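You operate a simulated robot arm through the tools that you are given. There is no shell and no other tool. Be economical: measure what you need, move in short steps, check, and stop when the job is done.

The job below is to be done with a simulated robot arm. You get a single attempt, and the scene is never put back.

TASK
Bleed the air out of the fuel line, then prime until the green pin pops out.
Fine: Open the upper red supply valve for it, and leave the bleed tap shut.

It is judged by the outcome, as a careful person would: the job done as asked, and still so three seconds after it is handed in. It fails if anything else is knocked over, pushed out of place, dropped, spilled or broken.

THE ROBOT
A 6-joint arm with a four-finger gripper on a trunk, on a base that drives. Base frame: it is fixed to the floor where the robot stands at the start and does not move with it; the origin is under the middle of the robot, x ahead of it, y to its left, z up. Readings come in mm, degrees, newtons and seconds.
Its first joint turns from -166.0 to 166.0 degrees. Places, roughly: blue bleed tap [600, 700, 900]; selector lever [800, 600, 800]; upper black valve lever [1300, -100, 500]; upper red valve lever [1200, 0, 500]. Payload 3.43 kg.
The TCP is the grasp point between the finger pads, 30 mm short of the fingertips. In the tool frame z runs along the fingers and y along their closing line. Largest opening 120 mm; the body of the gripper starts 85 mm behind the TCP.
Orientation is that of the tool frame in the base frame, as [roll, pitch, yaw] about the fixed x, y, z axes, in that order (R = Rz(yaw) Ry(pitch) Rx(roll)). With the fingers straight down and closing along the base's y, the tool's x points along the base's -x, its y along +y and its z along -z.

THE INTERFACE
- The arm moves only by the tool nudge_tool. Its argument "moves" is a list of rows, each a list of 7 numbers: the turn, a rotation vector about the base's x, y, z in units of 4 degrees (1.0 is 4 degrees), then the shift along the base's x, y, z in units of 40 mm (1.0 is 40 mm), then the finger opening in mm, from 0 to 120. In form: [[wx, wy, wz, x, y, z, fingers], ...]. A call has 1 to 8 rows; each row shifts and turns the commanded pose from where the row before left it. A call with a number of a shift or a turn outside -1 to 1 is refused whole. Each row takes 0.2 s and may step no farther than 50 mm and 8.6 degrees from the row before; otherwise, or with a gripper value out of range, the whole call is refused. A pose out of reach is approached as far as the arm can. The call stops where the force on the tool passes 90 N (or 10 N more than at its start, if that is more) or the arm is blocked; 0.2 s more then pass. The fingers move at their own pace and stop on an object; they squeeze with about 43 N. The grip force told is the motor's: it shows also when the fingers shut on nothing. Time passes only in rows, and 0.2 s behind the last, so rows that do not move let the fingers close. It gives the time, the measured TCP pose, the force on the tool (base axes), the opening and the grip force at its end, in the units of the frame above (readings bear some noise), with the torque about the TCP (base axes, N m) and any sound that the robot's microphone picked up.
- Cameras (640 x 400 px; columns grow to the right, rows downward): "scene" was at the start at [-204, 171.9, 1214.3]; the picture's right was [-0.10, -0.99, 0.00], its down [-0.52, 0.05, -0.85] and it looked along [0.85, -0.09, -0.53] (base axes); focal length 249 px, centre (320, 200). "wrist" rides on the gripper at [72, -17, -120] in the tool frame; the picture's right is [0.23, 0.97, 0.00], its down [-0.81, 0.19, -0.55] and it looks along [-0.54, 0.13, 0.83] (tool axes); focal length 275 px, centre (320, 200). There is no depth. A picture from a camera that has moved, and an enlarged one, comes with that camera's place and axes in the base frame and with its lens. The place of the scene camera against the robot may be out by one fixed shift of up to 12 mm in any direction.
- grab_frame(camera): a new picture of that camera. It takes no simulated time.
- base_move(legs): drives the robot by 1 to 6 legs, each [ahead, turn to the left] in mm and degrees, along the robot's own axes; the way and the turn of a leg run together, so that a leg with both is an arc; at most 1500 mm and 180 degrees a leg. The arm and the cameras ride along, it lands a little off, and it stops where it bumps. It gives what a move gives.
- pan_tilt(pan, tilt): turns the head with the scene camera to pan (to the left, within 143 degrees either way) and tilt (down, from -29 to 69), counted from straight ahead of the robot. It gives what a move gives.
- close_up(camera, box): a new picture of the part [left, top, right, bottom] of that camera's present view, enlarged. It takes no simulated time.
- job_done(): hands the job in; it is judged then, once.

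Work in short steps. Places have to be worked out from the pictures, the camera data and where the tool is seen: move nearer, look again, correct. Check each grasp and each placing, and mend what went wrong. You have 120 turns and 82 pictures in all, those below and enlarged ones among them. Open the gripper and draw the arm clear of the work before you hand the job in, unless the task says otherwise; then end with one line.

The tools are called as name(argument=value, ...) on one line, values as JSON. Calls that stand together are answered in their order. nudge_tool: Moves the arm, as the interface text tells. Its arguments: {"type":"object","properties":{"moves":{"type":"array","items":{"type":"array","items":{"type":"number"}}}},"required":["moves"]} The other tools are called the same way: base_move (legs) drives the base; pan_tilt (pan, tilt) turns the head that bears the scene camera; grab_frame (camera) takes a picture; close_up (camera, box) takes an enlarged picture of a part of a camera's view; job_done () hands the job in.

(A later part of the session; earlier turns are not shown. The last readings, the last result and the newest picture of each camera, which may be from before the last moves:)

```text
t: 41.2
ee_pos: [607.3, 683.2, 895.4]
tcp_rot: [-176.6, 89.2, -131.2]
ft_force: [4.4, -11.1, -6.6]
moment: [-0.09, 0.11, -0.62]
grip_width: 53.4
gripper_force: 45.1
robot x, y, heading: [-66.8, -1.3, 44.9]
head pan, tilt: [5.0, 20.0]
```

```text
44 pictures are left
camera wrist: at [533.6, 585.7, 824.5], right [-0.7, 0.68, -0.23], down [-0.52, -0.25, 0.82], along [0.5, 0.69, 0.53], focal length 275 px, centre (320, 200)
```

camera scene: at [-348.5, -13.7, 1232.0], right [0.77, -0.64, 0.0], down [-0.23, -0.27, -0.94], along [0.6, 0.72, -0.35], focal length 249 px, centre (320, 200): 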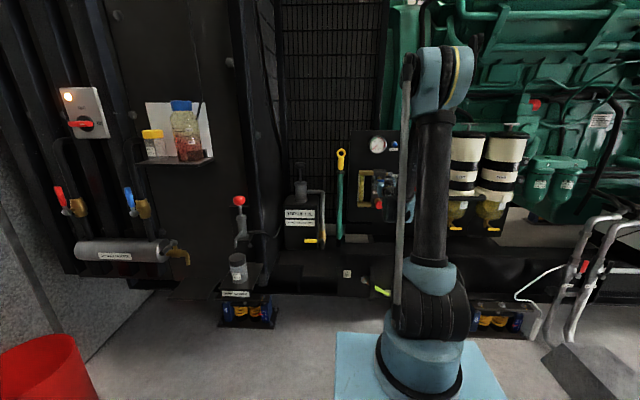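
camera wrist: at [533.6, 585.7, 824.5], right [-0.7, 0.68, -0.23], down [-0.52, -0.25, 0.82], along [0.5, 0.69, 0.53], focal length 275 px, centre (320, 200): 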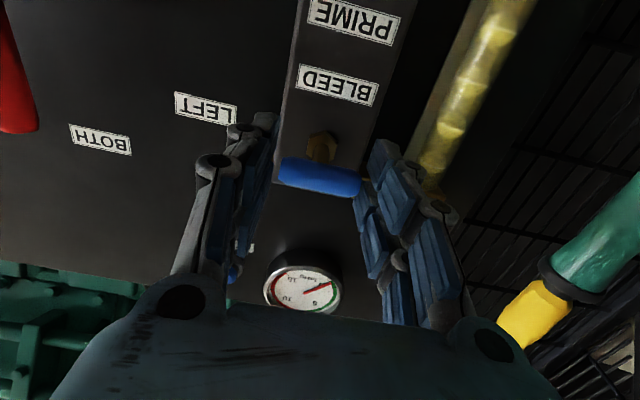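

The bar is gripped (53 mm). I twist counter-clockwise as seen from the front (rotation about −h), in a few steps.

nudge_tool(moves=[[-0.707, -0.707, 0, 0, 0, 0, 30], [-0.707, -0.707, 0, 0, 0, 0, 30], [-0.707, -0.707, 0, 0, 0, 0, 30], [0, 0, 0, 0, 0, 0, 30]])

grab_frame(camera="wrist")

```text
t: 42.2
ee_pos: [604.3, 686.7, 896.9]
tcp_rot: [-91.9, 77.9, -47.0]
ft_force: [30.3, -38.0, 14.7]
moment: [0.1, -0.37, -0.89]
grip_width: 59.1
gripper_force: 25.5
robot x, y, heading: [-64.5, -0.4, 44.9]
head pan, tilt: [5.0, 20.0]
```

```text
43 pictures are left
camera wrist: at [541.5, 579.5, 831.3], right [-0.64, 0.64, -0.43], down [-0.64, -0.13, 0.76], along [0.42, 0.76, 0.49], focal length 275 px, centre (320, 200)
```

wrist: 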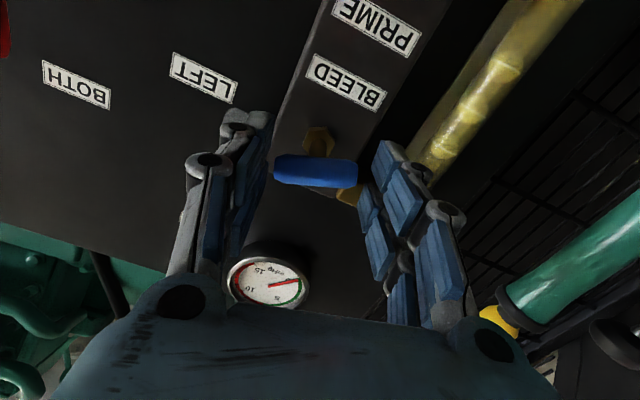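

The bar turns with the tool at low torque; there is side force, so I shift 4 mm right and keep twisting.

nudge_tool(moves=[[0, 0, 0, 0.07, -0.07, 0, 30], [-0.707, -0.707, 0, 0, 0, 0, 30], [-0.707, -0.707, 0, 0, 0, 0, 30], [-0.707, -0.707, 0, 0, 0, 0, 30], [-0.707, -0.707, 0, 0, 0, 0, 30], [-0.707, -0.707, 0, 0, 0, 0, 30]])

grab_frame(camera="wrist")

```text
t: 43.6
ee_pos: [605.2, 685.4, 896.5]
tcp_rot: [-90.3, 57.9, -45.0]
ft_force: [20.6, -15.2, 20.1]
moment: [0.52, -0.62, -0.77]
grip_width: 54.6
gripper_force: 44.8
robot x, y, heading: [-64.0, -1.3, 44.7]
head pan, tilt: [5.0, 20.0]
```

```text
42 pictures are left
camera wrist: at [557.7, 563.2, 844.7], right [-0.5, 0.49, -0.71], down [-0.81, 0.03, 0.59], along [0.31, 0.87, 0.39], focal length 275 px, centre (320, 200)
```

wrist: 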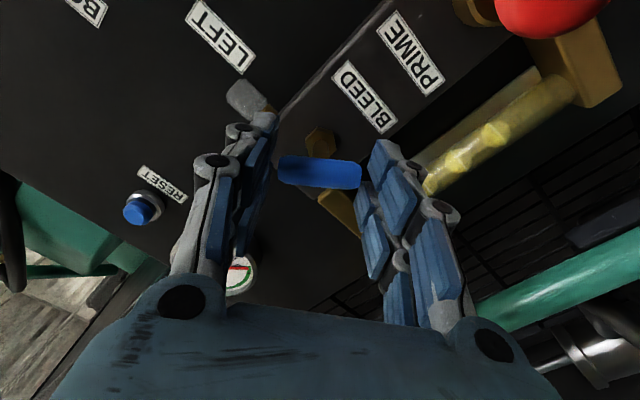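

The tap is turning well (~32°). I continue the twist.

nudge_tool(moves=[[-0.707, -0.707, 0, 0.04, -0.04, 0, 30], [-0.707, -0.707, 0, 0, 0, 0, 30], [-0.707, -0.707, 0, 0, 0, 0, 30], [-0.707, -0.707, 0, 0, 0, 0, 30], [-0.707, -0.707, 0, 0, 0, 0, 30], [-0.707, -0.707, 0, 0, 0, 0, 30], [-0.707, -0.707, 0, 0, 0, 0, 30], [0, 0, 0, 0, 0, 0, 30]])

grab_frame(camera="wrist")

```text
t: 45.4
ee_pos: [606.0, 685.0, 895.6]
tcp_rot: [-90.5, 29.8, -44.7]
ft_force: [-58.0, 35.6, -11.6]
moment: [-0.32, 0.42, 1.21]
grip_width: 54.5
gripper_force: 45.5
robot x, y, heading: [-65.0, 0.1, 45.3]
head pan, tilt: [5.0, 20.0]
```

```text
41 pictures are left
camera wrist: at [571.0, 550.6, 874.9], right [-0.21, 0.19, -0.96], down [-0.96, 0.17, 0.24], along [0.21, 0.97, 0.15], focal length 275 px, centre (320, 200)
```

wrist: 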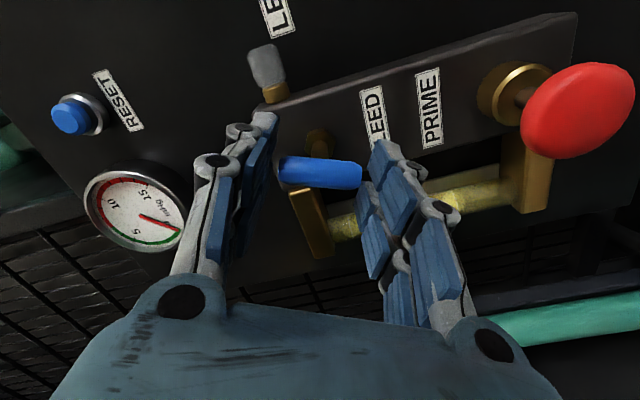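

About 60° done. I continue with a slight centring correction to the full quarter turn.

nudge_tool(moves=[[-0.707, -0.707, 0, -0.05, 0.04, 0, 30], [-0.707, -0.707, 0, 0, 0, 0, 30], [-0.707, -0.707, 0, 0, 0, 0, 30], [-0.707, -0.707, 0, 0, 0, 0, 30], [-0.707, -0.707, 0, 0, 0, 0, 30], [-0.707, -0.707, 0, 0, 0, 0, 30], [-0.707, -0.707, 0, 0, 0, 0, 30], [0, 0, 0, 0, 0, 0, 30]])

grab_frame(camera="wrist")

```text
t: 47.2
ee_pos: [611.1, 680.6, 894.2]
tcp_rot: [-90.8, 1.9, -44.7]
ft_force: [6.8, -7.8, -40.7]
moment: [-0.35, 0.08, -0.01]
grip_width: 52.6
gripper_force: 45.5
robot x, y, heading: [-67.5, -0.1, 44.9]
head pan, tilt: [5.0, 20.0]
```

```text
40 pictures are left
camera wrist: at [578.0, 545.5, 910.1], right [0.13, -0.15, -0.98], down [-0.97, 0.18, -0.16], along [0.2, 0.97, -0.12], focal length 275 px, centre (320, 200)
```

wrist: 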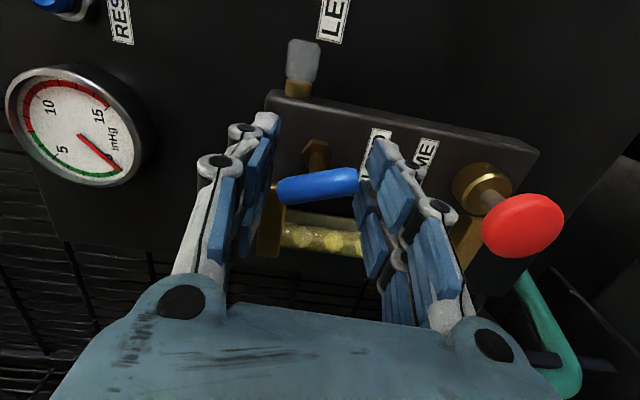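

The tool has turned about 88°. I open the fingers and back off to see the tap's true position.

nudge_tool(moves=[[0, 0, 0, 0, 0, 0, 70], [0, 0, 0, 0, 0, 0, 80], [0, 0, 0, -0.6, -0.6, 0, 80], [0, 0, 0, -0.6, -0.6, 0, 80], [0, 0, 0, -0.6, -0.6, 0, 80], [0, 0, 0, -0.6, -0.6, 0, 80]])

grab_frame(camera="wrist")

close_up(camera="scene", box=[335, 125, 445, 235])

```text
t: 48.6
ee_pos: [515.2, 583.5, 896.0]
tcp_rot: [-90.7, 1.9, -44.7]
ft_force: [1.1, 0.2, -0.6]
moment: [-0.02, 0.0, 0.0]
grip_width: 80.3
gripper_force: 0.1
robot x, y, heading: [-65.2, 0.6, 45.2]
head pan, tilt: [5.0, 20.0]
```

```text
39 pictures are left
camera wrist: at [481.6, 448.6, 910.7], right [0.13, -0.15, -0.98], down [-0.97, 0.18, -0.16], along [0.2, 0.97, -0.12], focal length 275 px, centre (320, 200)
```

wrist: 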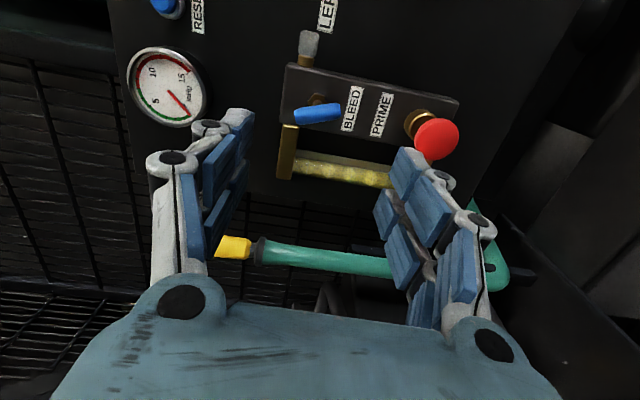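

```text
3.64 times, centred on (390, 180) of scene
camera zoom: at [-348.4, -13.2, 1232.0], right [0.77, -0.64, 0.0], down [-0.23, -0.27, -0.94], along [0.6, 0.72, -0.35], focal length 907 px, centre (66, 273)
```

zoom: 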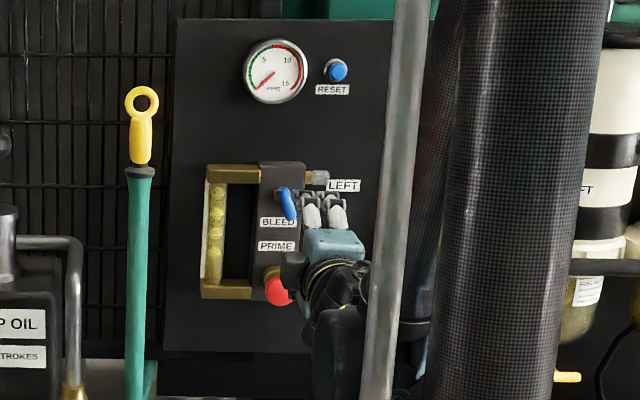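

The T-bar has turned roughly 110° counter-clockwise. Now I close the fingers and go down in front of the PRIME button (H≈905, L≈48, z≈781).

nudge_tool(moves=[[0, 0, 0, 0, 0, 0, 0], [0, 0, 0, 0, 0, -0.95, 0], [0, 0, 0, 0, 0, -0.95, 0], [0, 0, 0, 0, 0, -0.97, 0], [0, 0, 0, 0, 0, 0, 0]])

grab_frame(camera="wrist")

```text
t: 49.8
ee_pos: [524.7, 594.5, 861.9]
tcp_rot: [-90.7, 1.9, -44.7]
ft_force: [-0.5, -0.6, 0.0]
moment: [-0.01, 0.01, 0.0]
grip_width: 0.2
gripper_force: 33.3
out of reach, approached as far as the arm can: row 2, 3, 4
robot x, y, heading: [-65.7, 1.7, 44.9]
head pan, tilt: [5.0, 20.0]
```

```text
37 pictures are left
camera wrist: at [490.4, 458.1, 877.2], right [0.13, -0.15, -0.98], down [-0.97, 0.18, -0.16], along [0.2, 0.97, -0.12], focal length 275 px, centre (320, 200)
```

wrist: 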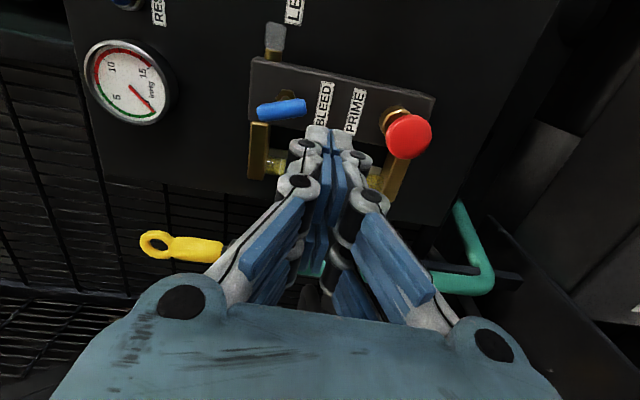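

Reach limit again at low height; pitching the tool 28° downward lowers the tip without lowering the wrist. I do that and descend.

nudge_tool(moves=[[-0.707, 0.707, 0, -0.1, -0.1, 0, 0], [-0.707, 0.707, 0, -0.1, -0.1, 0, 0], [-0.707, 0.707, 0, -0.05, -0.05, -0.3, 0], [-0.707, 0.707, 0, 0, 0, -0.3, 0], [-0.707, 0.707, 0, 0, 0, -0.4, 0], [-0.707, 0.707, 0, 0, 0, -0.4, 0], [-0.707, 0.707, 0, 0, 0, -0.4, 0], [0, 0, 0, 0, 0, -0.1, 0]])

grab_frame(camera="wrist")

```text
t: 51.6
ee_pos: [520.8, 588.2, 793.5]
tcp_rot: [-115.5, 1.6, -46.2]
ft_force: [0.4, -0.3, -1.2]
moment: [-0.01, -0.01, -0.02]
grip_width: 0.1
gripper_force: 33.3
out of reach, approached as far as the arm can: row 1, 2, 3
robot x, y, heading: [-63.0, 3.1, 45.0]
head pan, tilt: [5.0, 20.0]
```

```text
36 pictures are left
camera wrist: at [498.6, 466.1, 857.7], right [-0.16, -0.44, -0.88], down [-0.98, 0.18, 0.09], along [0.12, 0.88, -0.46], focal length 275 px, centre (320, 200)
```

wrist: 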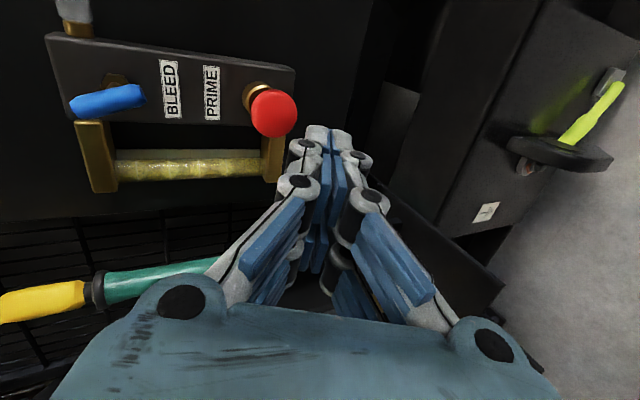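

The fingertip is now at button height, about 90 mm short. I advance and press: first approach 80 mm.

nudge_tool(moves=[[0, 0, 0, 0.47, 0.47, 0, 0], [0, 0, 0, 0.47, 0.47, 0, 0], [0, 0, 0, 0.47, 0.47, 0, 0], [0, 0, 0, 0, 0, 0, 0]])

close_up(camera="wrist", box=[0, 0, 400, 250])

```text
t: 52.6
ee_pos: [578.4, 644.4, 794.0]
tcp_rot: [-115.4, 1.6, -46.1]
ft_force: [0.2, 0.2, -1.0]
moment: [-0.02, -0.04, 0.03]
grip_width: 0.0
gripper_force: 33.4
robot x, y, heading: [-66.1, 1.9, 45.2]
head pan, tilt: [5.0, 20.0]
```

```text
1.60 times, centred on (200, 125) of wrist
camera zoom: at [555.5, 522.3, 858.0], right [-0.16, -0.44, -0.88], down [-0.98, 0.18, 0.09], along [0.12, 0.88, -0.46], focal length 440 px, centre (512, 320)
```

zoom: 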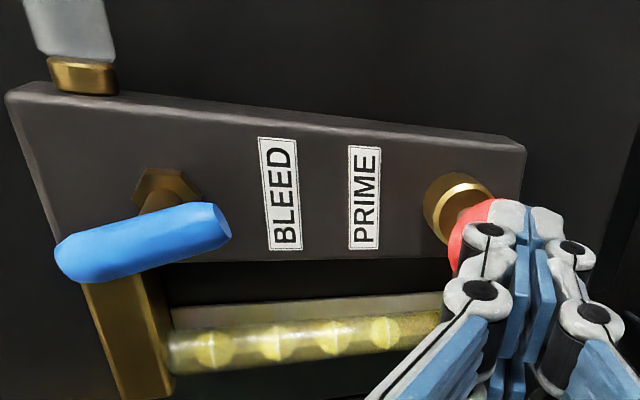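

The tip is right at the red button; bubbles are visible in the glass. I press in small steps.

nudge_tool(moves=[[0, 0, 0, 0.14, 0.14, 0, 0], [0, 0, 0, 0.14, 0.14, 0, 0], [0, 0, 0, 0.14, 0.14, 0, 0], [0, 0, 0, 0, 0, 0, 0]])

close_up(camera="wrist", box=[0, 0, 400, 250])

```text
t: 53.6
ee_pos: [594.2, 660.6, 795.2]
tcp_rot: [-115.5, 1.5, -46.3]
ft_force: [-1.6, -2.1, -0.7]
moment: [-0.02, 0.01, 0.07]
grip_width: 0.0
gripper_force: 34.0
robot x, y, heading: [-65.0, 2.1, 45.3]
head pan, tilt: [5.0, 20.0]
```

```text
1.60 times, centred on (200, 125) of wrist
camera zoom: at [572.1, 538.9, 858.6], right [-0.16, -0.44, -0.88], down [-0.98, 0.18, 0.09], along [0.12, 0.88, -0.46], focal length 440 px, centre (512, 320)
```

zoom: 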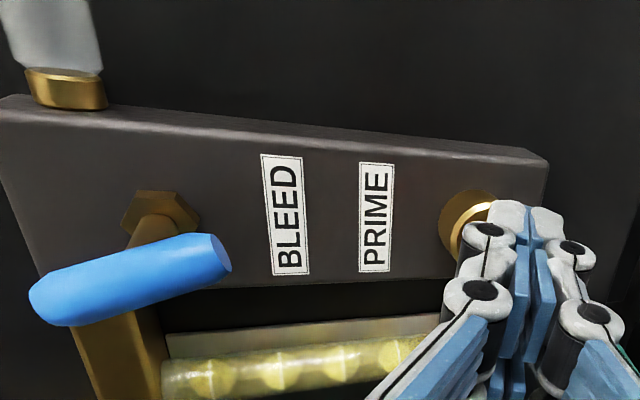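

Light contact (about 3 N). I press further.

nudge_tool(moves=[[0, 0, 0, 0.14, 0.14, 0, 0], [0, 0, 0, 0.14, 0.14, 0, 0], [0, 0, 0, 0.14, 0.14, 0, 0], [0, 0, 0, 0, 0, 0, 0]])

close_up(camera="wrist", box=[0, 0, 400, 250])

```text
t: 54.6
ee_pos: [608.3, 675.1, 794.3]
tcp_rot: [-115.5, 1.6, -46.1]
ft_force: [-68.9, -60.7, -3.2]
moment: [-0.28, 0.28, 1.1]
grip_width: 0.2
gripper_force: 33.3
robot x, y, heading: [-66.9, -1.3, 45.0]
head pan, tilt: [5.0, 20.0]
```

```text
1.60 times, centred on (200, 125) of wrist
camera zoom: at [586.0, 552.5, 858.9], right [-0.16, -0.44, -0.88], down [-0.98, 0.18, 0.09], along [0.12, 0.88, -0.46], focal length 440 px, centre (512, 320)
```

zoom: 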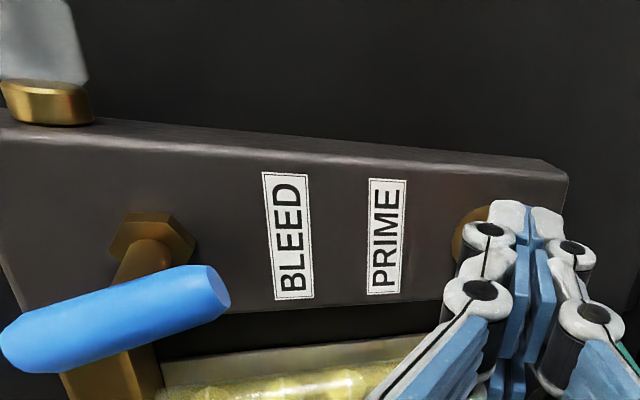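

Bottomed (≈92 N): one full stroke. I release and check the glass.

nudge_tool(moves=[[0, 0, 0, -0.3, -0.3, 0, 0], [0, 0, 0, -0.3, -0.3, 0, 0], [0, 0, 0, -0.3, -0.3, 0, 0], [0, 0, 0, 0, 0, 0, 0]])

close_up(camera="wrist", box=[0, 0, 400, 250])

```text
t: 55.6
ee_pos: [575.6, 642.0, 794.0]
tcp_rot: [-115.5, 1.6, -46.2]
ft_force: [-0.3, 0.5, -0.3]
moment: [0.01, -0.01, -0.01]
grip_width: 0.0
gripper_force: 33.3
robot x, y, heading: [-67.2, 0.9, 45.0]
head pan, tilt: [5.0, 20.0]
```

```text
1.60 times, centred on (200, 125) of wrist
camera zoom: at [553.4, 519.8, 858.0], right [-0.16, -0.44, -0.88], down [-0.98, 0.18, 0.09], along [0.12, 0.88, -0.46], focal length 440 px, centre (512, 320)
```

zoom: 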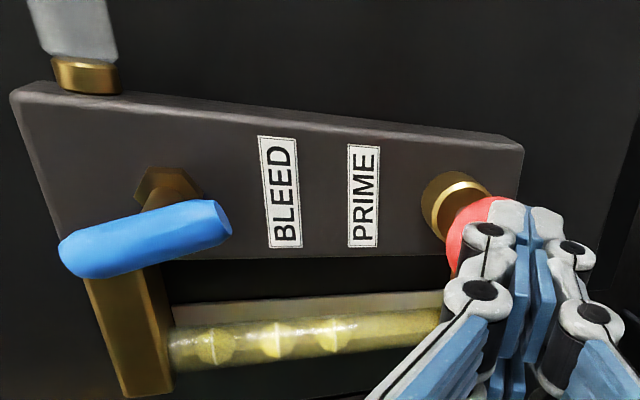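

One bubble group is gone (4→3), so the tap is open and the strokes work. I do another full stroke.

nudge_tool(moves=[[0, 0, 0, 0.3, 0.3, 0, 0], [0, 0, 0, 0.3, 0.3, 0, 0], [0, 0, 0, 0.18, 0.18, 0, 0], [0, 0, 0, 0, 0, 0, 0], [0, 0, 0, -0.3, -0.3, 0, 0], [0, 0, 0, -0.3, -0.3, 0, 0], [0, 0, 0, -0.18, -0.18, 0, 0], [0, 0, 0, 0, 0, 0, 0]])

close_up(camera="wrist", box=[0, 0, 400, 250])

```text
t: 57.4
ee_pos: [576.2, 641.1, 794.0]
tcp_rot: [-115.4, 1.6, -46.2]
ft_force: [0.1, 0.4, 0.1]
moment: [0.04, -0.02, -0.03]
grip_width: 0.0
gripper_force: 33.2
robot x, y, heading: [-63.9, 1.0, 45.2]
head pan, tilt: [5.0, 20.0]
```

```text
1.60 times, centred on (200, 125) of wrist
camera zoom: at [553.2, 519.4, 857.8], right [-0.16, -0.44, -0.88], down [-0.98, 0.18, 0.09], along [0.12, 0.88, -0.46], focal length 440 px, centre (512, 320)
```

zoom: 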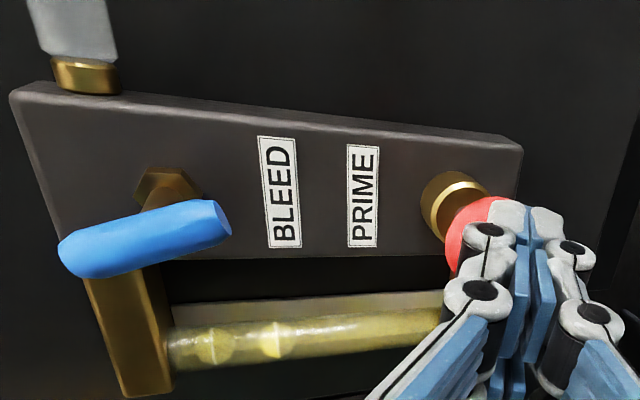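

Two bubbles are left, with the full stroke cycle working. I stroke again twice.

nudge_tool(moves=[[0, 0, 0, 0.3, 0.3, 0, 0], [0, 0, 0, 0.3, 0.3, 0, 0], [0, 0, 0, 0.18, 0.18, 0, 0], [0, 0, 0, 0, 0, 0, 0], [0, 0, 0, -0.3, -0.3, 0, 0], [0, 0, 0, -0.3, -0.3, 0, 0], [0, 0, 0, -0.18, -0.18, 0, 0], [0, 0, 0, 0, 0, 0, 0]])

nudge_tool(moves=[[0, 0, 0, 0.3, 0.3, 0, 0], [0, 0, 0, 0.3, 0.3, 0, 0], [0, 0, 0, 0.18, 0.18, 0, 0], [0, 0, 0, 0, 0, 0, 0], [0, 0, 0, -0.3, -0.3, 0, 0], [0, 0, 0, -0.3, -0.3, 0, 0], [0, 0, 0, -0.18, -0.18, 0, 0], [0, 0, 0, 0, 0, 0, 0]])

close_up(camera="wrist", box=[0, 0, 400, 250])

```text
t: 59.2
ee_pos: [576.3, 643.0, 794.2]
tcp_rot: [-115.4, 1.5, -46.3]
ft_force: [1.0, -0.2, 0.0]
moment: [-0.02, 0.0, 0.04]
grip_width: 0.0
gripper_force: 34.0
robot x, y, heading: [-69.2, -0.9, 45.1]
head pan, tilt: [5.0, 20.0]
```

```text
t: 61.0
ee_pos: [575.5, 641.5, 793.4]
tcp_rot: [-115.4, 1.5, -46.1]
ft_force: [-0.4, 0.7, 0.0]
moment: [0.01, -0.02, 0.0]
grip_width: 0.3
gripper_force: 33.7
robot x, y, heading: [-69.7, -1.6, 44.8]
head pan, tilt: [5.0, 20.0]
```

```text
1.60 times, centred on (200, 125) of wrist
camera zoom: at [553.0, 519.9, 857.9], right [-0.16, -0.44, -0.88], down [-0.98, 0.18, 0.09], along [0.12, 0.88, -0.46], focal length 440 px, centre (512, 320)
```

zoom: 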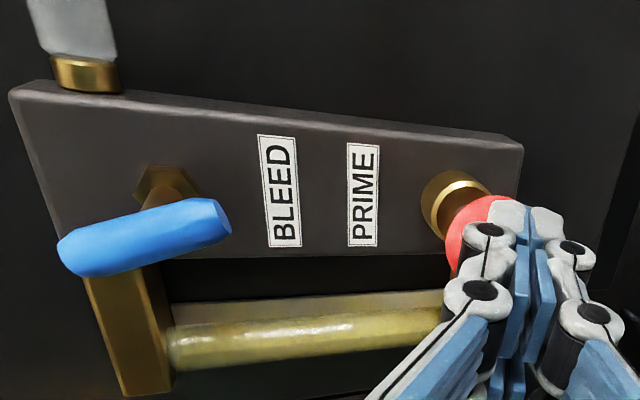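

The glass is clear of bubbles. Now I retreat, level the tool and return to tap height to shut the tap.

nudge_tool(moves=[[0, 0, 0, -0.5, -0.5, 0, 0], [0, 0, 0, -0.5, -0.5, 0, 0], [0, 0, 0, -0.5, -0.5, 0.2, 0], [0.707, -0.707, 0, 0, 0, 0.8, 0], [0.707, -0.707, 0, 0, 0, 0.8, 0], [0.707, -0.707, 0, 0, 0, 0.8, 0], [0.707, -0.707, 0, 0, 0, 0, 80], [0.707, -0.707, 0, 0, 0, 0, 80]])

nudge_tool(moves=[[0.707, -0.707, 0, 0, 0, 0, 80], [0, 0, 0, 0, 0, 0, 80]])

grab_frame(camera="wrist")

```text
t: 62.8
ee_pos: [516.4, 583.1, 897.4]
tcp_rot: [-95.4, 2.0, -45.7]
ft_force: [-1.0, -0.5, -0.1]
moment: [0.0, -0.01, 0.01]
grip_width: 80.1
gripper_force: 0.0
robot x, y, heading: [-67.5, -0.2, 45.0]
head pan, tilt: [5.0, 20.0]
```

```text
t: 63.4
ee_pos: [517.3, 582.3, 896.9]
tcp_rot: [-91.4, 1.8, -45.4]
ft_force: [0.1, 0.6, -0.1]
moment: [0.02, -0.01, 0.01]
grip_width: 79.9
gripper_force: 0.0
robot x, y, heading: [-65.6, -2.7, 45.0]
head pan, tilt: [5.0, 20.0]
```

```text
29 pictures are left
camera wrist: at [482.2, 446.4, 914.0], right [0.12, -0.16, -0.98], down [-0.97, 0.19, -0.15], along [0.21, 0.97, -0.13], focal length 275 px, centre (320, 200)
```

wrist: 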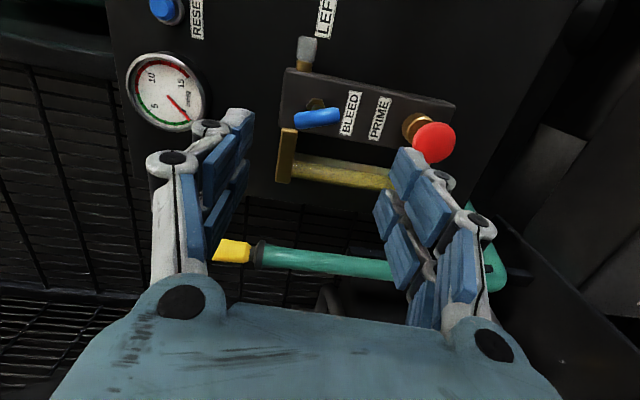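

The glass is clear and the tap bar is in line. I advance and grip the bar again.

nudge_tool(moves=[[0, 0, 0, 0.57, 0.62, 0, 80], [0, 0, 0, 0.57, 0.62, 0, 80], [0, 0, 0, 0.57, 0.62, -0.02, 80], [0, 0, 0, 0.57, 0.62, -0.02, 80], [0, 0, 0, 0, 0, 0, 60], [0, 0, 0, 0, 0, 0, 30], [0, 0, 0, 0, 0, 0, 30]])

grab_frame(camera="wrist")

```text
t: 65.0
ee_pos: [608.7, 679.2, 895.3]
tcp_rot: [-91.6, 1.8, -45.4]
ft_force: [-3.3, -2.7, -8.9]
moment: [-0.16, 0.07, -0.06]
grip_width: 53.1
gripper_force: 44.3
robot x, y, heading: [-69.0, 0.7, 45.0]
head pan, tilt: [5.0, 20.0]
```

```text
28 pictures are left
camera wrist: at [574.0, 544.6, 912.0], right [0.12, -0.16, -0.98], down [-0.97, 0.19, -0.15], along [0.21, 0.97, -0.13], focal length 275 px, centre (320, 200)
```

wrist: 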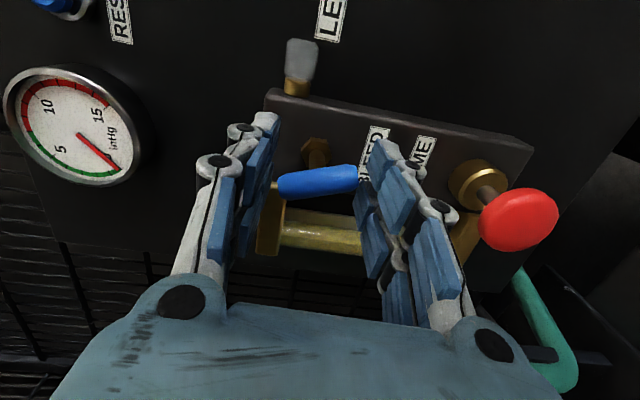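

Gripped. I twist back clockwise in stages.

nudge_tool(moves=[[0.707, 0.707, 0, 0, 0, 0, 30], [0.707, 0.707, 0, 0, 0, 0, 30], [0.707, 0.707, 0, 0, 0, 0, 30], [0.707, 0.707, 0, 0, 0, 0, 30], [0.707, 0.707, 0, 0, 0, 0, 30], [0.707, 0.707, 0, 0, 0, 0, 30], [0.707, 0.707, 0, 0, 0, 0, 30], [0.707, 0.707, 0, 0, 0, 0, 30]])

nudge_tool(moves=[[0.707, 0.707, 0, 0, 0, 0, 30], [0.707, 0.707, 0, 0, 0, 0, 30], [0.707, 0.707, 0, 0, 0, 0, 30], [0.707, 0.707, 0, 0, 0, 0, 30], [0.707, 0.707, 0, 0, 0, 0, 30], [0.707, 0.707, 0, 0, 0, 0, 30], [0.707, 0.707, 0, 0, 0, 0, 30], [0.707, 0.707, 0, 0, 0, 0, 30]])

grab_frame(camera="wrist")

```text
t: 66.8
ee_pos: [608.1, 681.9, 896.8]
tcp_rot: [-91.6, 34.0, -45.5]
ft_force: [-0.3, 4.7, -12.2]
moment: [0.06, 0.19, -0.02]
grip_width: 36.9
gripper_force: 5.7
robot x, y, heading: [-68.8, -3.3, 45.1]
head pan, tilt: [5.0, 20.0]
```

```text
t: 68.6
ee_pos: [605.4, 683.4, 897.1]
tcp_rot: [-92.8, 66.0, -46.7]
ft_force: [-0.5, 0.1, 0.1]
moment: [-0.02, 0.0, -0.02]
grip_width: 30.1
gripper_force: 0.1
robot x, y, heading: [-64.6, 2.3, 45.1]
head pan, tilt: [5.0, 20.0]
```

```text
27 pictures are left
camera wrist: at [552.0, 566.0, 839.4], right [-0.58, 0.55, -0.61], down [-0.74, -0.04, 0.67], along [0.35, 0.84, 0.42], focal length 275 px, centre (320, 200)
```

wrist: 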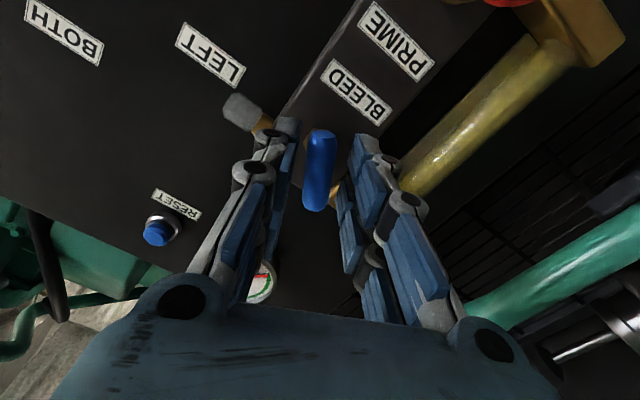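

The fingers slipped over the bar; now it lies along the pads. That is a better grip: I close on its sides and check.

nudge_tool(moves=[[0, 0, 0, 0, 0, 0, 0], [0, 0, 0, 0, 0, 0, 0]])

grab_frame(camera="wrist")

```text
t: 69.2
ee_pos: [604.9, 682.4, 896.4]
tcp_rot: [-92.6, 65.9, -46.6]
ft_force: [12.8, -3.9, 8.5]
moment: [0.18, -0.19, -0.18]
grip_width: 13.2
gripper_force: 44.6
robot x, y, heading: [-68.2, -0.8, 44.9]
head pan, tilt: [5.0, 20.0]
```

```text
26 pictures are left
camera wrist: at [552.7, 565.5, 839.6], right [-0.58, 0.55, -0.61], down [-0.74, -0.04, 0.67], along [0.35, 0.84, 0.42], focal length 275 px, centre (320, 200)
```

wrist: 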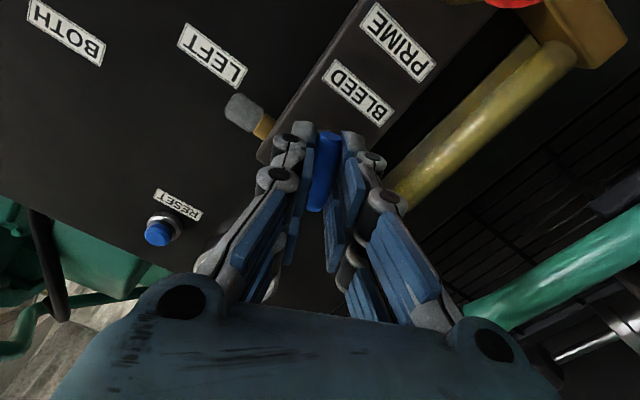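

A firm grip on the bar's sides (13 mm). I twist clockwise.

nudge_tool(moves=[[0.707, 0.707, 0, 0, 0, 0, 0], [0.707, 0.707, 0, 0, 0, 0, 0], [0.707, 0.707, 0, 0, 0, 0, 0], [0.707, 0.707, 0, 0, 0, 0, 0], [0.707, 0.707, 0, 0, 0, 0, 0], [0.707, 0.707, 0, 0, 0, 0, 0], [0.707, 0.707, 0, 0, 0, 0, 0], [0.707, 0.707, 0, 0, 0, 0, 0]])

nudge_tool(moves=[[0.707, 0.707, 0, 0, 0, 0, 0], [0.707, 0.707, 0, 0, 0, 0, 0], [0.707, 0.707, 0, 0, 0, 0, 0], [0.707, 0.707, 0, 0, 0, 0, 0], [0.707, 0.707, 0, 0, 0, 0, 0], [0.707, 0.707, 0, 0, 0, 0, 0]])

grab_frame(camera="wrist")

```text
t: 71.0
ee_pos: [606.2, 683.2, 896.3]
tcp_rot: [96.0, 81.7, 141.9]
ft_force: [42.3, -17.2, 27.8]
moment: [0.36, -0.43, -0.59]
grip_width: 13.3
gripper_force: 45.2
robot x, y, heading: [-62.5, -0.1, 45.2]
head pan, tilt: [5.0, 20.0]
```

```text
t: 72.4
ee_pos: [605.7, 682.2, 895.9]
tcp_rot: [90.5, 58.0, 137.3]
ft_force: [-31.9, 29.1, -18.6]
moment: [-0.32, 0.37, 0.8]
grip_width: 13.5
gripper_force: 44.9
robot x, y, heading: [-66.7, -1.7, 45.1]
head pan, tilt: [5.0, 20.0]
```

```text
25 pictures are left
camera wrist: at [506.8, 610.1, 825.7], right [-0.69, 0.65, 0.32], down [-0.18, -0.58, 0.79], along [0.7, 0.49, 0.52], focal length 275 px, centre (320, 200)
```

wrist: 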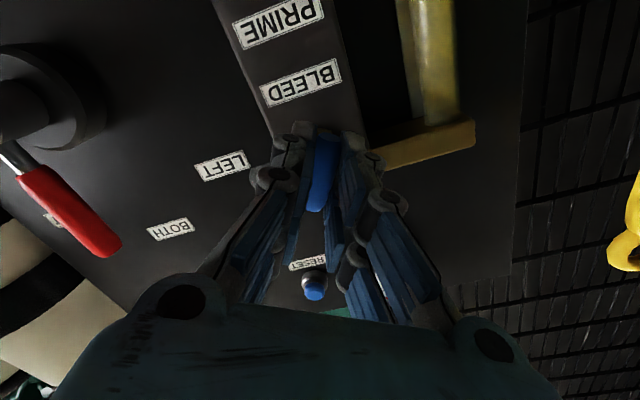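

The bar follows the tool. About 58° remain; I continue.

nudge_tool(moves=[[0.707, 0.707, 0, 0, 0, 0, 0], [0.707, 0.707, 0, 0, 0, 0, 0], [0.707, 0.707, 0, 0, 0, 0, 0], [0.707, 0.707, 0, 0, 0, 0, 0], [0.707, 0.707, 0, 0, 0, 0, 0], [0.707, 0.707, 0, 0, 0, 0, 0], [0.707, 0.707, 0, 0, 0, 0, 0], [0.707, 0.707, 0, 0, 0, 0, 0]])

nudge_tool(moves=[[0.707, 0.707, 0, 0, 0, 0, 0], [0.707, 0.707, 0, 0, 0, 0, 0], [0.707, 0.707, 0, 0, 0, 0, 0], [0.707, 0.707, 0, 0, 0, 0, 0], [0.707, 0.707, 0, 0, 0, 0, 0], [0, 0, 0, 0, 0, 0, 0]])

grab_frame(camera="wrist")

```text
t: 74.2
ee_pos: [608.5, 680.3, 896.8]
tcp_rot: [89.0, 26.0, 135.7]
ft_force: [-25.9, 31.9, 9.0]
moment: [0.07, 0.06, 0.89]
grip_width: 13.5
gripper_force: 45.1
robot x, y, heading: [-66.4, 0.2, 44.9]
head pan, tilt: [5.0, 20.0]
```

```text
t: 75.6
ee_pos: [609.1, 680.0, 893.4]
tcp_rot: [88.9, 6.0, 135.4]
ft_force: [-9.9, -12.5, -19.7]
moment: [-0.23, 0.13, -0.79]
grip_width: 13.4
gripper_force: 45.0
robot x, y, heading: [-64.8, -2.3, 44.6]
head pan, tilt: [5.0, 20.0]
```

```text
24 pictures are left
camera wrist: at [475.5, 642.8, 867.7], right [-0.25, 0.22, 0.94], down [0.17, -0.95, 0.26], along [0.95, 0.23, 0.2], focal length 275 px, centre (320, 200)
```

wrist: 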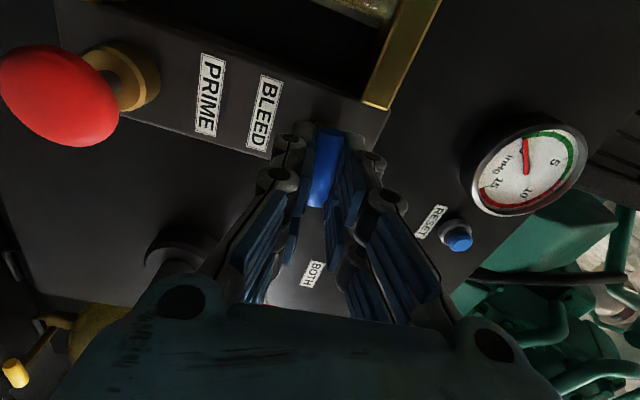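

About 6° remain; two more steps, watching the torque for the stop.

nudge_tool(moves=[[0.707, 0.707, 0, 0, 0, 0, 0], [0.35, 0.35, 0, 0, 0, 0, 0], [0, 0, 0, 0, 0, 0, 0]])

nudge_tool(moves=[[0.4, 0.4, 0, 0, 0, 0, 0], [0, 0, 0, 0, 0, 0, 0]])

```text
t: 76.4
ee_pos: [608.7, 679.4, 894.3]
tcp_rot: [88.9, 0.0, 135.6]
ft_force: [-16.2, -24.0, -42.5]
moment: [-0.6, 0.31, -0.34]
grip_width: 13.4
gripper_force: 45.1
robot x, y, heading: [-69.3, 0.1, 45.2]
head pan, tilt: [5.0, 20.0]
```

```text
t: 77.0
ee_pos: [608.2, 679.6, 895.1]
tcp_rot: [88.9, -2.2, 135.6]
ft_force: [-18.0, -29.1, -47.5]
moment: [-1.64, -0.65, 0.16]
grip_width: 13.4
gripper_force: 44.9
robot x, y, heading: [-66.6, -0.6, 44.9]
head pan, tilt: [5.0, 20.0]
```

Torque rose to 1.6 N·m at horizontal: the shut stop. I release and back off straight.

nudge_tool(moves=[[-0.35, -0.35, 0, 0, 0, 0, 0], [0, 0, 0, 0, 0, 0, 40], [0, 0, 0, 0, 0, 0, 60], [0, 0, 0, -0.6, -0.6, 0, 60], [0, 0, 0, -0.6, -0.6, 0, 60], [0, 0, 0, -0.6, -0.6, 0, 60], [0, 0, 0, -0.6, -0.6, 0, 60]])

close_up(camera="scene", box=[335, 125, 445, 235])

grab_frame(camera="wrist")

```text
t: 78.6
ee_pos: [511.8, 584.0, 896.1]
tcp_rot: [88.9, -0.2, 135.8]
ft_force: [-0.3, 0.5, 0.1]
moment: [0.0, 0.0, 0.03]
grip_width: 60.1
gripper_force: 0.1
robot x, y, heading: [-67.4, -4.9, 44.9]
head pan, tilt: [5.0, 20.0]
```

```text
3.64 times, centred on (390, 180) of scene
camera zoom: at [-348.3, -13.6, 1232.0], right [0.77, -0.64, 0.0], down [-0.23, -0.27, -0.94], along [0.6, 0.72, -0.35], focal length 907 px, centre (66, 273)
```

zoom: 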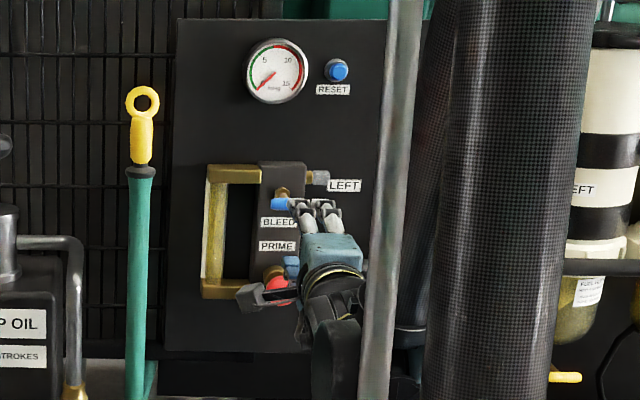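

```text
22 pictures are left
camera wrist: at [376.4, 548.9, 875.4], right [-0.18, 0.14, 0.97], down [0.19, -0.97, 0.18], along [0.97, 0.22, 0.14], focal length 275 px, centre (320, 200)
```

wrist: 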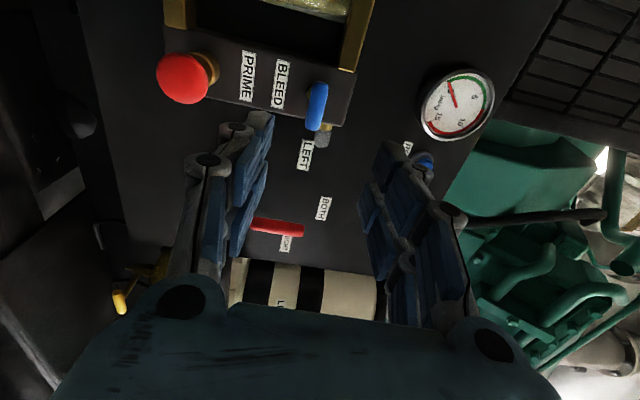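

The tap is shut and the glass is clear. I close the fingers, pitch the tool down again and return to the PRIME button.

nudge_tool(moves=[[-0.707, 0.707, 0, 0, 0, 0, 0], [-0.707, 0.707, 0, 0, 0, 0, 0], [-0.707, 0.707, 0, 0, 0, -0.4, 0], [-0.707, 0.707, 0, 0, 0, -0.4, 0], [-0.707, 0.707, 0, 0, 0, -0.5, 0], [-0.707, 0.707, 0, 0, 0, -0.6, 0], [0, 0, 0, 0, 0, -0.6, 0], [0, 0, 0, 0, 0, 0, 0]])

grab_frame(camera="wrist")

```text
t: 80.4
ee_pos: [483.3, 610.2, 795.0]
tcp_rot: [112.6, -0.2, 134.8]
ft_force: [0.5, 0.6, -0.5]
moment: [-0.01, 0.0, 0.01]
grip_width: 0.0
gripper_force: 33.2
out of reach, approached as far as the arm can: row 2, 3, 4, 5, 6
robot x, y, heading: [-67.3, -0.3, 45.0]
head pan, tilt: [5.0, 20.0]
```

```text
21 pictures are left
camera wrist: at [349.5, 577.6, 825.5], right [0.11, 0.42, 0.9], down [0.27, -0.88, 0.39], along [0.96, 0.2, -0.21], focal length 275 px, centre (320, 200)
```

wrist: 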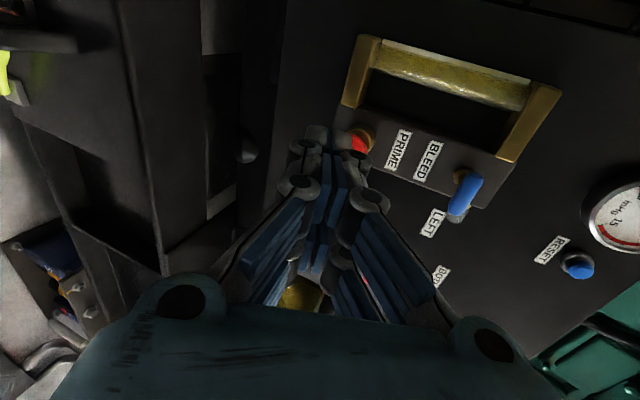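

The tool drifted left at the limit; I correct sideways 42 mm, then approach the button.

nudge_tool(moves=[[0, 0, 0, 0.74, -0.74, 0, 0], [0, 0, 0, 0.4, 0.4, 0, 0], [0, 0, 0, 0.4, 0.4, 0, 0], [0, 0, 0, 0, 0, 0, 0]])

grab_frame(camera="wrist")

```text
t: 81.4
ee_pos: [509.5, 641.4, 795.9]
tcp_rot: [112.5, -0.2, 134.8]
ft_force: [-0.2, -0.4, 0.8]
moment: [-0.01, 0.02, -0.01]
grip_width: 0.0
gripper_force: 33.8
out of reach, approached as far as the arm can: row 1, 2, 3
robot x, y, heading: [-65.7, -0.9, 45.0]
head pan, tilt: [5.0, 20.0]
```

```text
20 pictures are left
camera wrist: at [376.1, 610.0, 826.0], right [0.11, 0.42, 0.9], down [0.26, -0.88, 0.39], along [0.96, 0.2, -0.2], focal length 275 px, centre (320, 200)
```

wrist: 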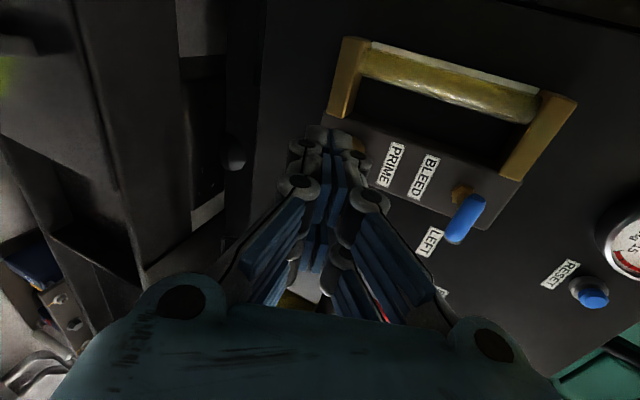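

This rolled orientation blocks the sideways reach. I back off and roll the tool back toward neutral.

nudge_tool(moves=[[0, 0, 0, -0.5, -0.5, 0.3, 0], [-0.653, -0.653, 0.384, -0.5, -0.5, 0.5, 0], [-0.653, -0.653, 0.384, 0, 0, 0.5, 0], [-0.653, -0.653, 0.384, 0, 0, 0, 0], [-0.653, -0.653, 0.384, 0, 0, 0, 0], [-0.653, -0.653, 0.384, 0, 0, 0, 0], [-0.653, -0.653, 0.384, 0, 0, 0, 0], [-0.653, -0.653, 0.384, 0, 0, 0, 0]])

nudge_tool(moves=[[-0.653, -0.653, 0.384, 0, 0, 0, 0], [-0.653, -0.653, 0.384, 0, 0, 0, 0], [-0.653, -0.653, 0.384, 0, 0, 0, 0], [-0.653, -0.653, 0.384, 0, 0, 0, 0], [-0.653, -0.653, 0.384, 0, 0, 0, 0], [-0.653, -0.653, 0.384, 0, 0, 0, 0], [-0.653, -0.653, 0.384, 0, 0, 0, 0], [-0.653, -0.653, 0.384, 0, 0, 0, 0]])

nudge_tool(moves=[[-0.653, -0.653, 0.384, 0, 0, 0, 0], [-0.653, -0.653, 0.384, 0, 0, 0, 0], [-0.653, -0.653, 0.384, 0, 0, 0, 0], [-0.653, -0.653, 0.384, 0, 0, 0, 0], [-0.653, -0.653, 0.384, 0, 0, 0, 0], [-0.653, -0.653, 0.384, 0, 0, 0, 0], [-0.653, -0.653, 0.384, 0, 0, 0, 0], [0, 0, 0, 0, 0, 0, 0]])

```text
t: 83.2
ee_pos: [469.9, 600.4, 848.6]
tcp_rot: [115.5, 25.3, 146.9]
ft_force: [0.0, -1.0, 0.5]
moment: [0.01, 0.01, -0.03]
grip_width: 0.1
gripper_force: 33.2
robot x, y, heading: [-65.8, -1.9, 45.1]
head pan, tilt: [5.0, 20.0]
```

```text
t: 85.0
ee_pos: [470.6, 601.3, 847.8]
tcp_rot: [130.3, 52.6, 169.2]
ft_force: [-0.3, 0.0, -0.3]
moment: [-0.07, 0.02, -0.02]
grip_width: 0.0
gripper_force: 33.7
robot x, y, heading: [-65.9, 0.1, 45.2]
head pan, tilt: [5.0, 20.0]
```

```text
t: 86.8
ee_pos: [469.4, 601.6, 848.0]
tcp_rot: [174.8, 66.6, -140.6]
ft_force: [0.8, -0.2, -1.0]
moment: [-0.03, 0.0, 0.0]
grip_width: 0.1
gripper_force: 33.5
robot x, y, heading: [-67.1, -0.5, 45.3]
head pan, tilt: [5.0, 20.0]
```

Neutral roll now, no reach limit. I shift right, down and forward to the button.

nudge_tool(moves=[[0, 0, 0, 0.8, -0.8, 0, 0], [0, 0, 0, 0.4, 0.4, -0.4, 0], [0, 0, 0, 0.4, 0.4, -0.5, 0], [0, 0, 0, 0.4, 0.4, -0.45, 0], [0, 0, 0, 0, 0, 0, 0]])

grab_frame(camera="wrist")

```text
t: 88.0
ee_pos: [518.5, 643.5, 794.0]
tcp_rot: [175.3, 66.9, -140.8]
ft_force: [-0.4, 0.0, 0.2]
moment: [0.01, -0.04, 0.0]
grip_width: 0.0
gripper_force: 33.0
out of reach, approached as far as the arm can: row 1, 2, 4
robot x, y, heading: [-67.6, -1.8, 44.8]
head pan, tilt: [5.0, 20.0]
```

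```text
19 pictures are left
camera wrist: at [428.9, 537.0, 773.9], right [-0.74, 0.65, -0.18], down [-0.25, -0.02, 0.97], along [0.62, 0.76, 0.17], focal length 275 px, centre (320, 200)
```

wrist: 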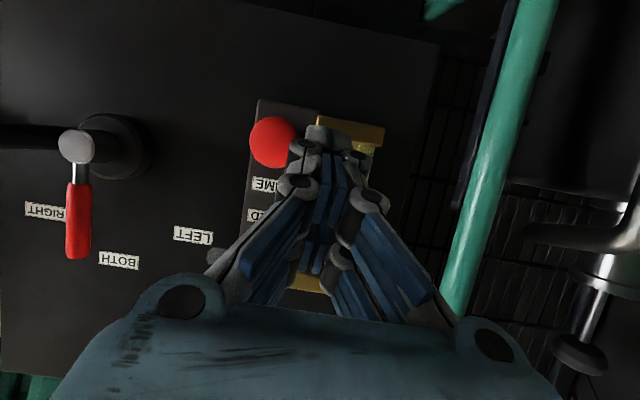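

Still clamped to the left by the reach limit. I pitch the tool further down by 16° (raising the wrist) and shift right.

nudge_tool(moves=[[-0.65, 0.76, 0, -0.3, -0.3, 0.5, 0], [-0.65, 0.76, 0, 0, 0, 0.3, 0], [-0.65, 0.76, 0, 0, 0, 0, 0], [-0.65, 0.76, 0, 0, 0, 0, 0], [0, 0, 0, 0.5, -0.5, 0, 0], [0, 0, 0, 0.3, -0.3, 0, 0], [0, 0, 0, 0, 0, 0, 0]])

```text
t: 89.6
ee_pos: [468.8, 653.2, 825.7]
tcp_rot: [176.7, 51.4, -140.3]
ft_force: [0.3, 0.0, -0.4]
moment: [0.0, -0.01, -0.05]
grip_width: 0.0
gripper_force: 32.8
out of reach, approached as far as the arm can: row 1, 2, 3, 4, 5, 6
robot x, y, heading: [-68.2, -2.1, 45.1]
head pan, tilt: [5.0, 20.0]
```

The arm seems caught at a joint limit (drifting left). I look at the arm's shape with the head camera.

grab_frame(camera="scene")

```text
18 pictures are left
camera scene: at [-348.5, -13.7, 1232.0], right [0.77, -0.64, 0.0], down [-0.23, -0.27, -0.94], along [0.6, 0.72, -0.35], focal length 249 px, centre (320, 200)
```

scene: 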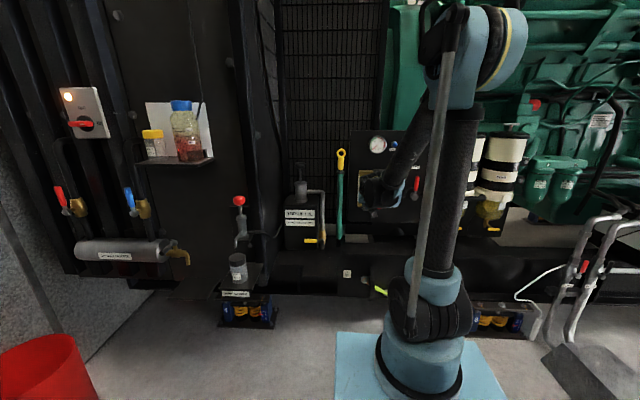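

I raise and move back toward the earlier free pose (≈(477,486,1009)) to get away from the limit.

nudge_tool(moves=[[0, 0, 0, -0.3, -0.6, 0.8, 0], [0, 0, 0, -0.2, -0.6, 0.8, 0], [0, 0, 0, 0, -0.7, 0.8, 0], [0, 0, 0, 0.3, -0.7, 0.8, 0], [0, 0, 0, 0.3, -0.7, 0.8, 0], [0, 0, 0, 0.3, -0.7, 0.6, 0], [0, 0, 0, 0, 0, 0, 0]])

```text
t: 91.2
ee_pos: [396.0, 547.9, 1010.5]
tcp_rot: [176.4, 51.1, -140.2]
ft_force: [-0.1, -0.6, 0.0]
moment: [0.01, 0.03, -0.01]
grip_width: 0.0
gripper_force: 33.6
out of reach, approached as far as the arm can: row 1, 2, 3, 4, 5, 6
robot x, y, heading: [-62.9, -0.2, 45.2]
head pan, tilt: [5.0, 20.0]
```

The limit is tool yaw relative to the arm's bearing. A press works fine with the tool yawed ~15° right, so I yaw right and move right together.

nudge_tool(moves=[[0, 0, -1, 0.3, -0.3, 0, 0], [0, 0, -1, 0.5, -0.5, 0, 0], [0, 0, -1, 0.5, -0.5, 0, 0], [0, 0, -1, 0.5, -0.5, 0, 0], [0, 0, -1, 0.5, -0.5, 0, 0], [0, 0, 0, 0, 0, 0, 0]])

```text
t: 92.6
ee_pos: [489.9, 456.8, 1010.8]
tcp_rot: [175.4, 50.7, -160.3]
ft_force: [-0.1, 0.3, -0.1]
moment: [-0.01, 0.02, -0.01]
grip_width: 0.1
gripper_force: 33.7
robot x, y, heading: [-64.5, 3.0, 44.8]
head pan, tilt: [5.0, 20.0]
```

Free now. I test whether yaw can return at this spot.

nudge_tool(moves=[[0, 0, 1, 0, 0, 0, 0], [0, 0, 1, 0, 0, 0, 0], [0, 0, 1, 0, 0, 0, 0], [0, 0, 1, 0, 0, 0, 0], [0, 0, 1, 0, 0, 0, 0]])

```text
t: 93.8
ee_pos: [393.4, 537.1, 1010.3]
tcp_rot: [176.8, 51.2, -140.3]
ft_force: [-0.4, 0.6, 0.4]
moment: [-0.04, 0.01, 0.02]
grip_width: 0.0
gripper_force: 33.4
out of reach, approached as far as the arm can: row 1, 2, 3, 4, 5
robot x, y, heading: [-65.3, 7.7, 45.1]
head pan, tilt: [5.0, 20.0]
```

Confirmed; so I use a tool heading of about 32° and approach the button standoff, raising the pitch slightly.

nudge_tool(moves=[[0, 0, -1, 0.375, 0.1, -0.6, 0], [0, 0, -1, 0.375, 0.1, -0.6, 0], [0, 0, -0.3, 0.375, 0.18, -0.7, 0], [0.53, -0.85, 0, 0.375, 0.18, -0.7, 0], [0.53, -0.85, 0, 0.375, 0.18, -0.7, 0], [0.53, -0.85, 0, 0.375, 0.18, -0.7, 0], [0, 0, 0, 0.375, 0.18, -0.7, 0], [0, 0, 0, 0.375, 0.18, -0.65, 0]])

grab_frame(camera="wrist")

```text
t: 95.6
ee_pos: [514.2, 587.8, 796.8]
tcp_rot: [174.4, 62.7, -150.1]
ft_force: [-0.2, 0.6, -0.4]
moment: [0.0, 0.0, 0.01]
grip_width: 0.2
gripper_force: 33.4
robot x, y, heading: [-66.2, -1.6, 45.0]
head pan, tilt: [5.0, 20.0]
```

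```text
17 pictures are left
camera wrist: at [408.2, 495.5, 785.6], right [-0.65, 0.75, -0.16], down [-0.19, 0.05, 0.98], along [0.74, 0.66, 0.1], focal length 275 px, centre (320, 200)
```

wrist: 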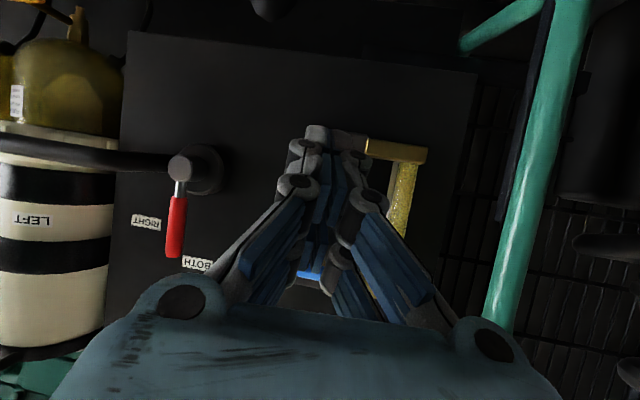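

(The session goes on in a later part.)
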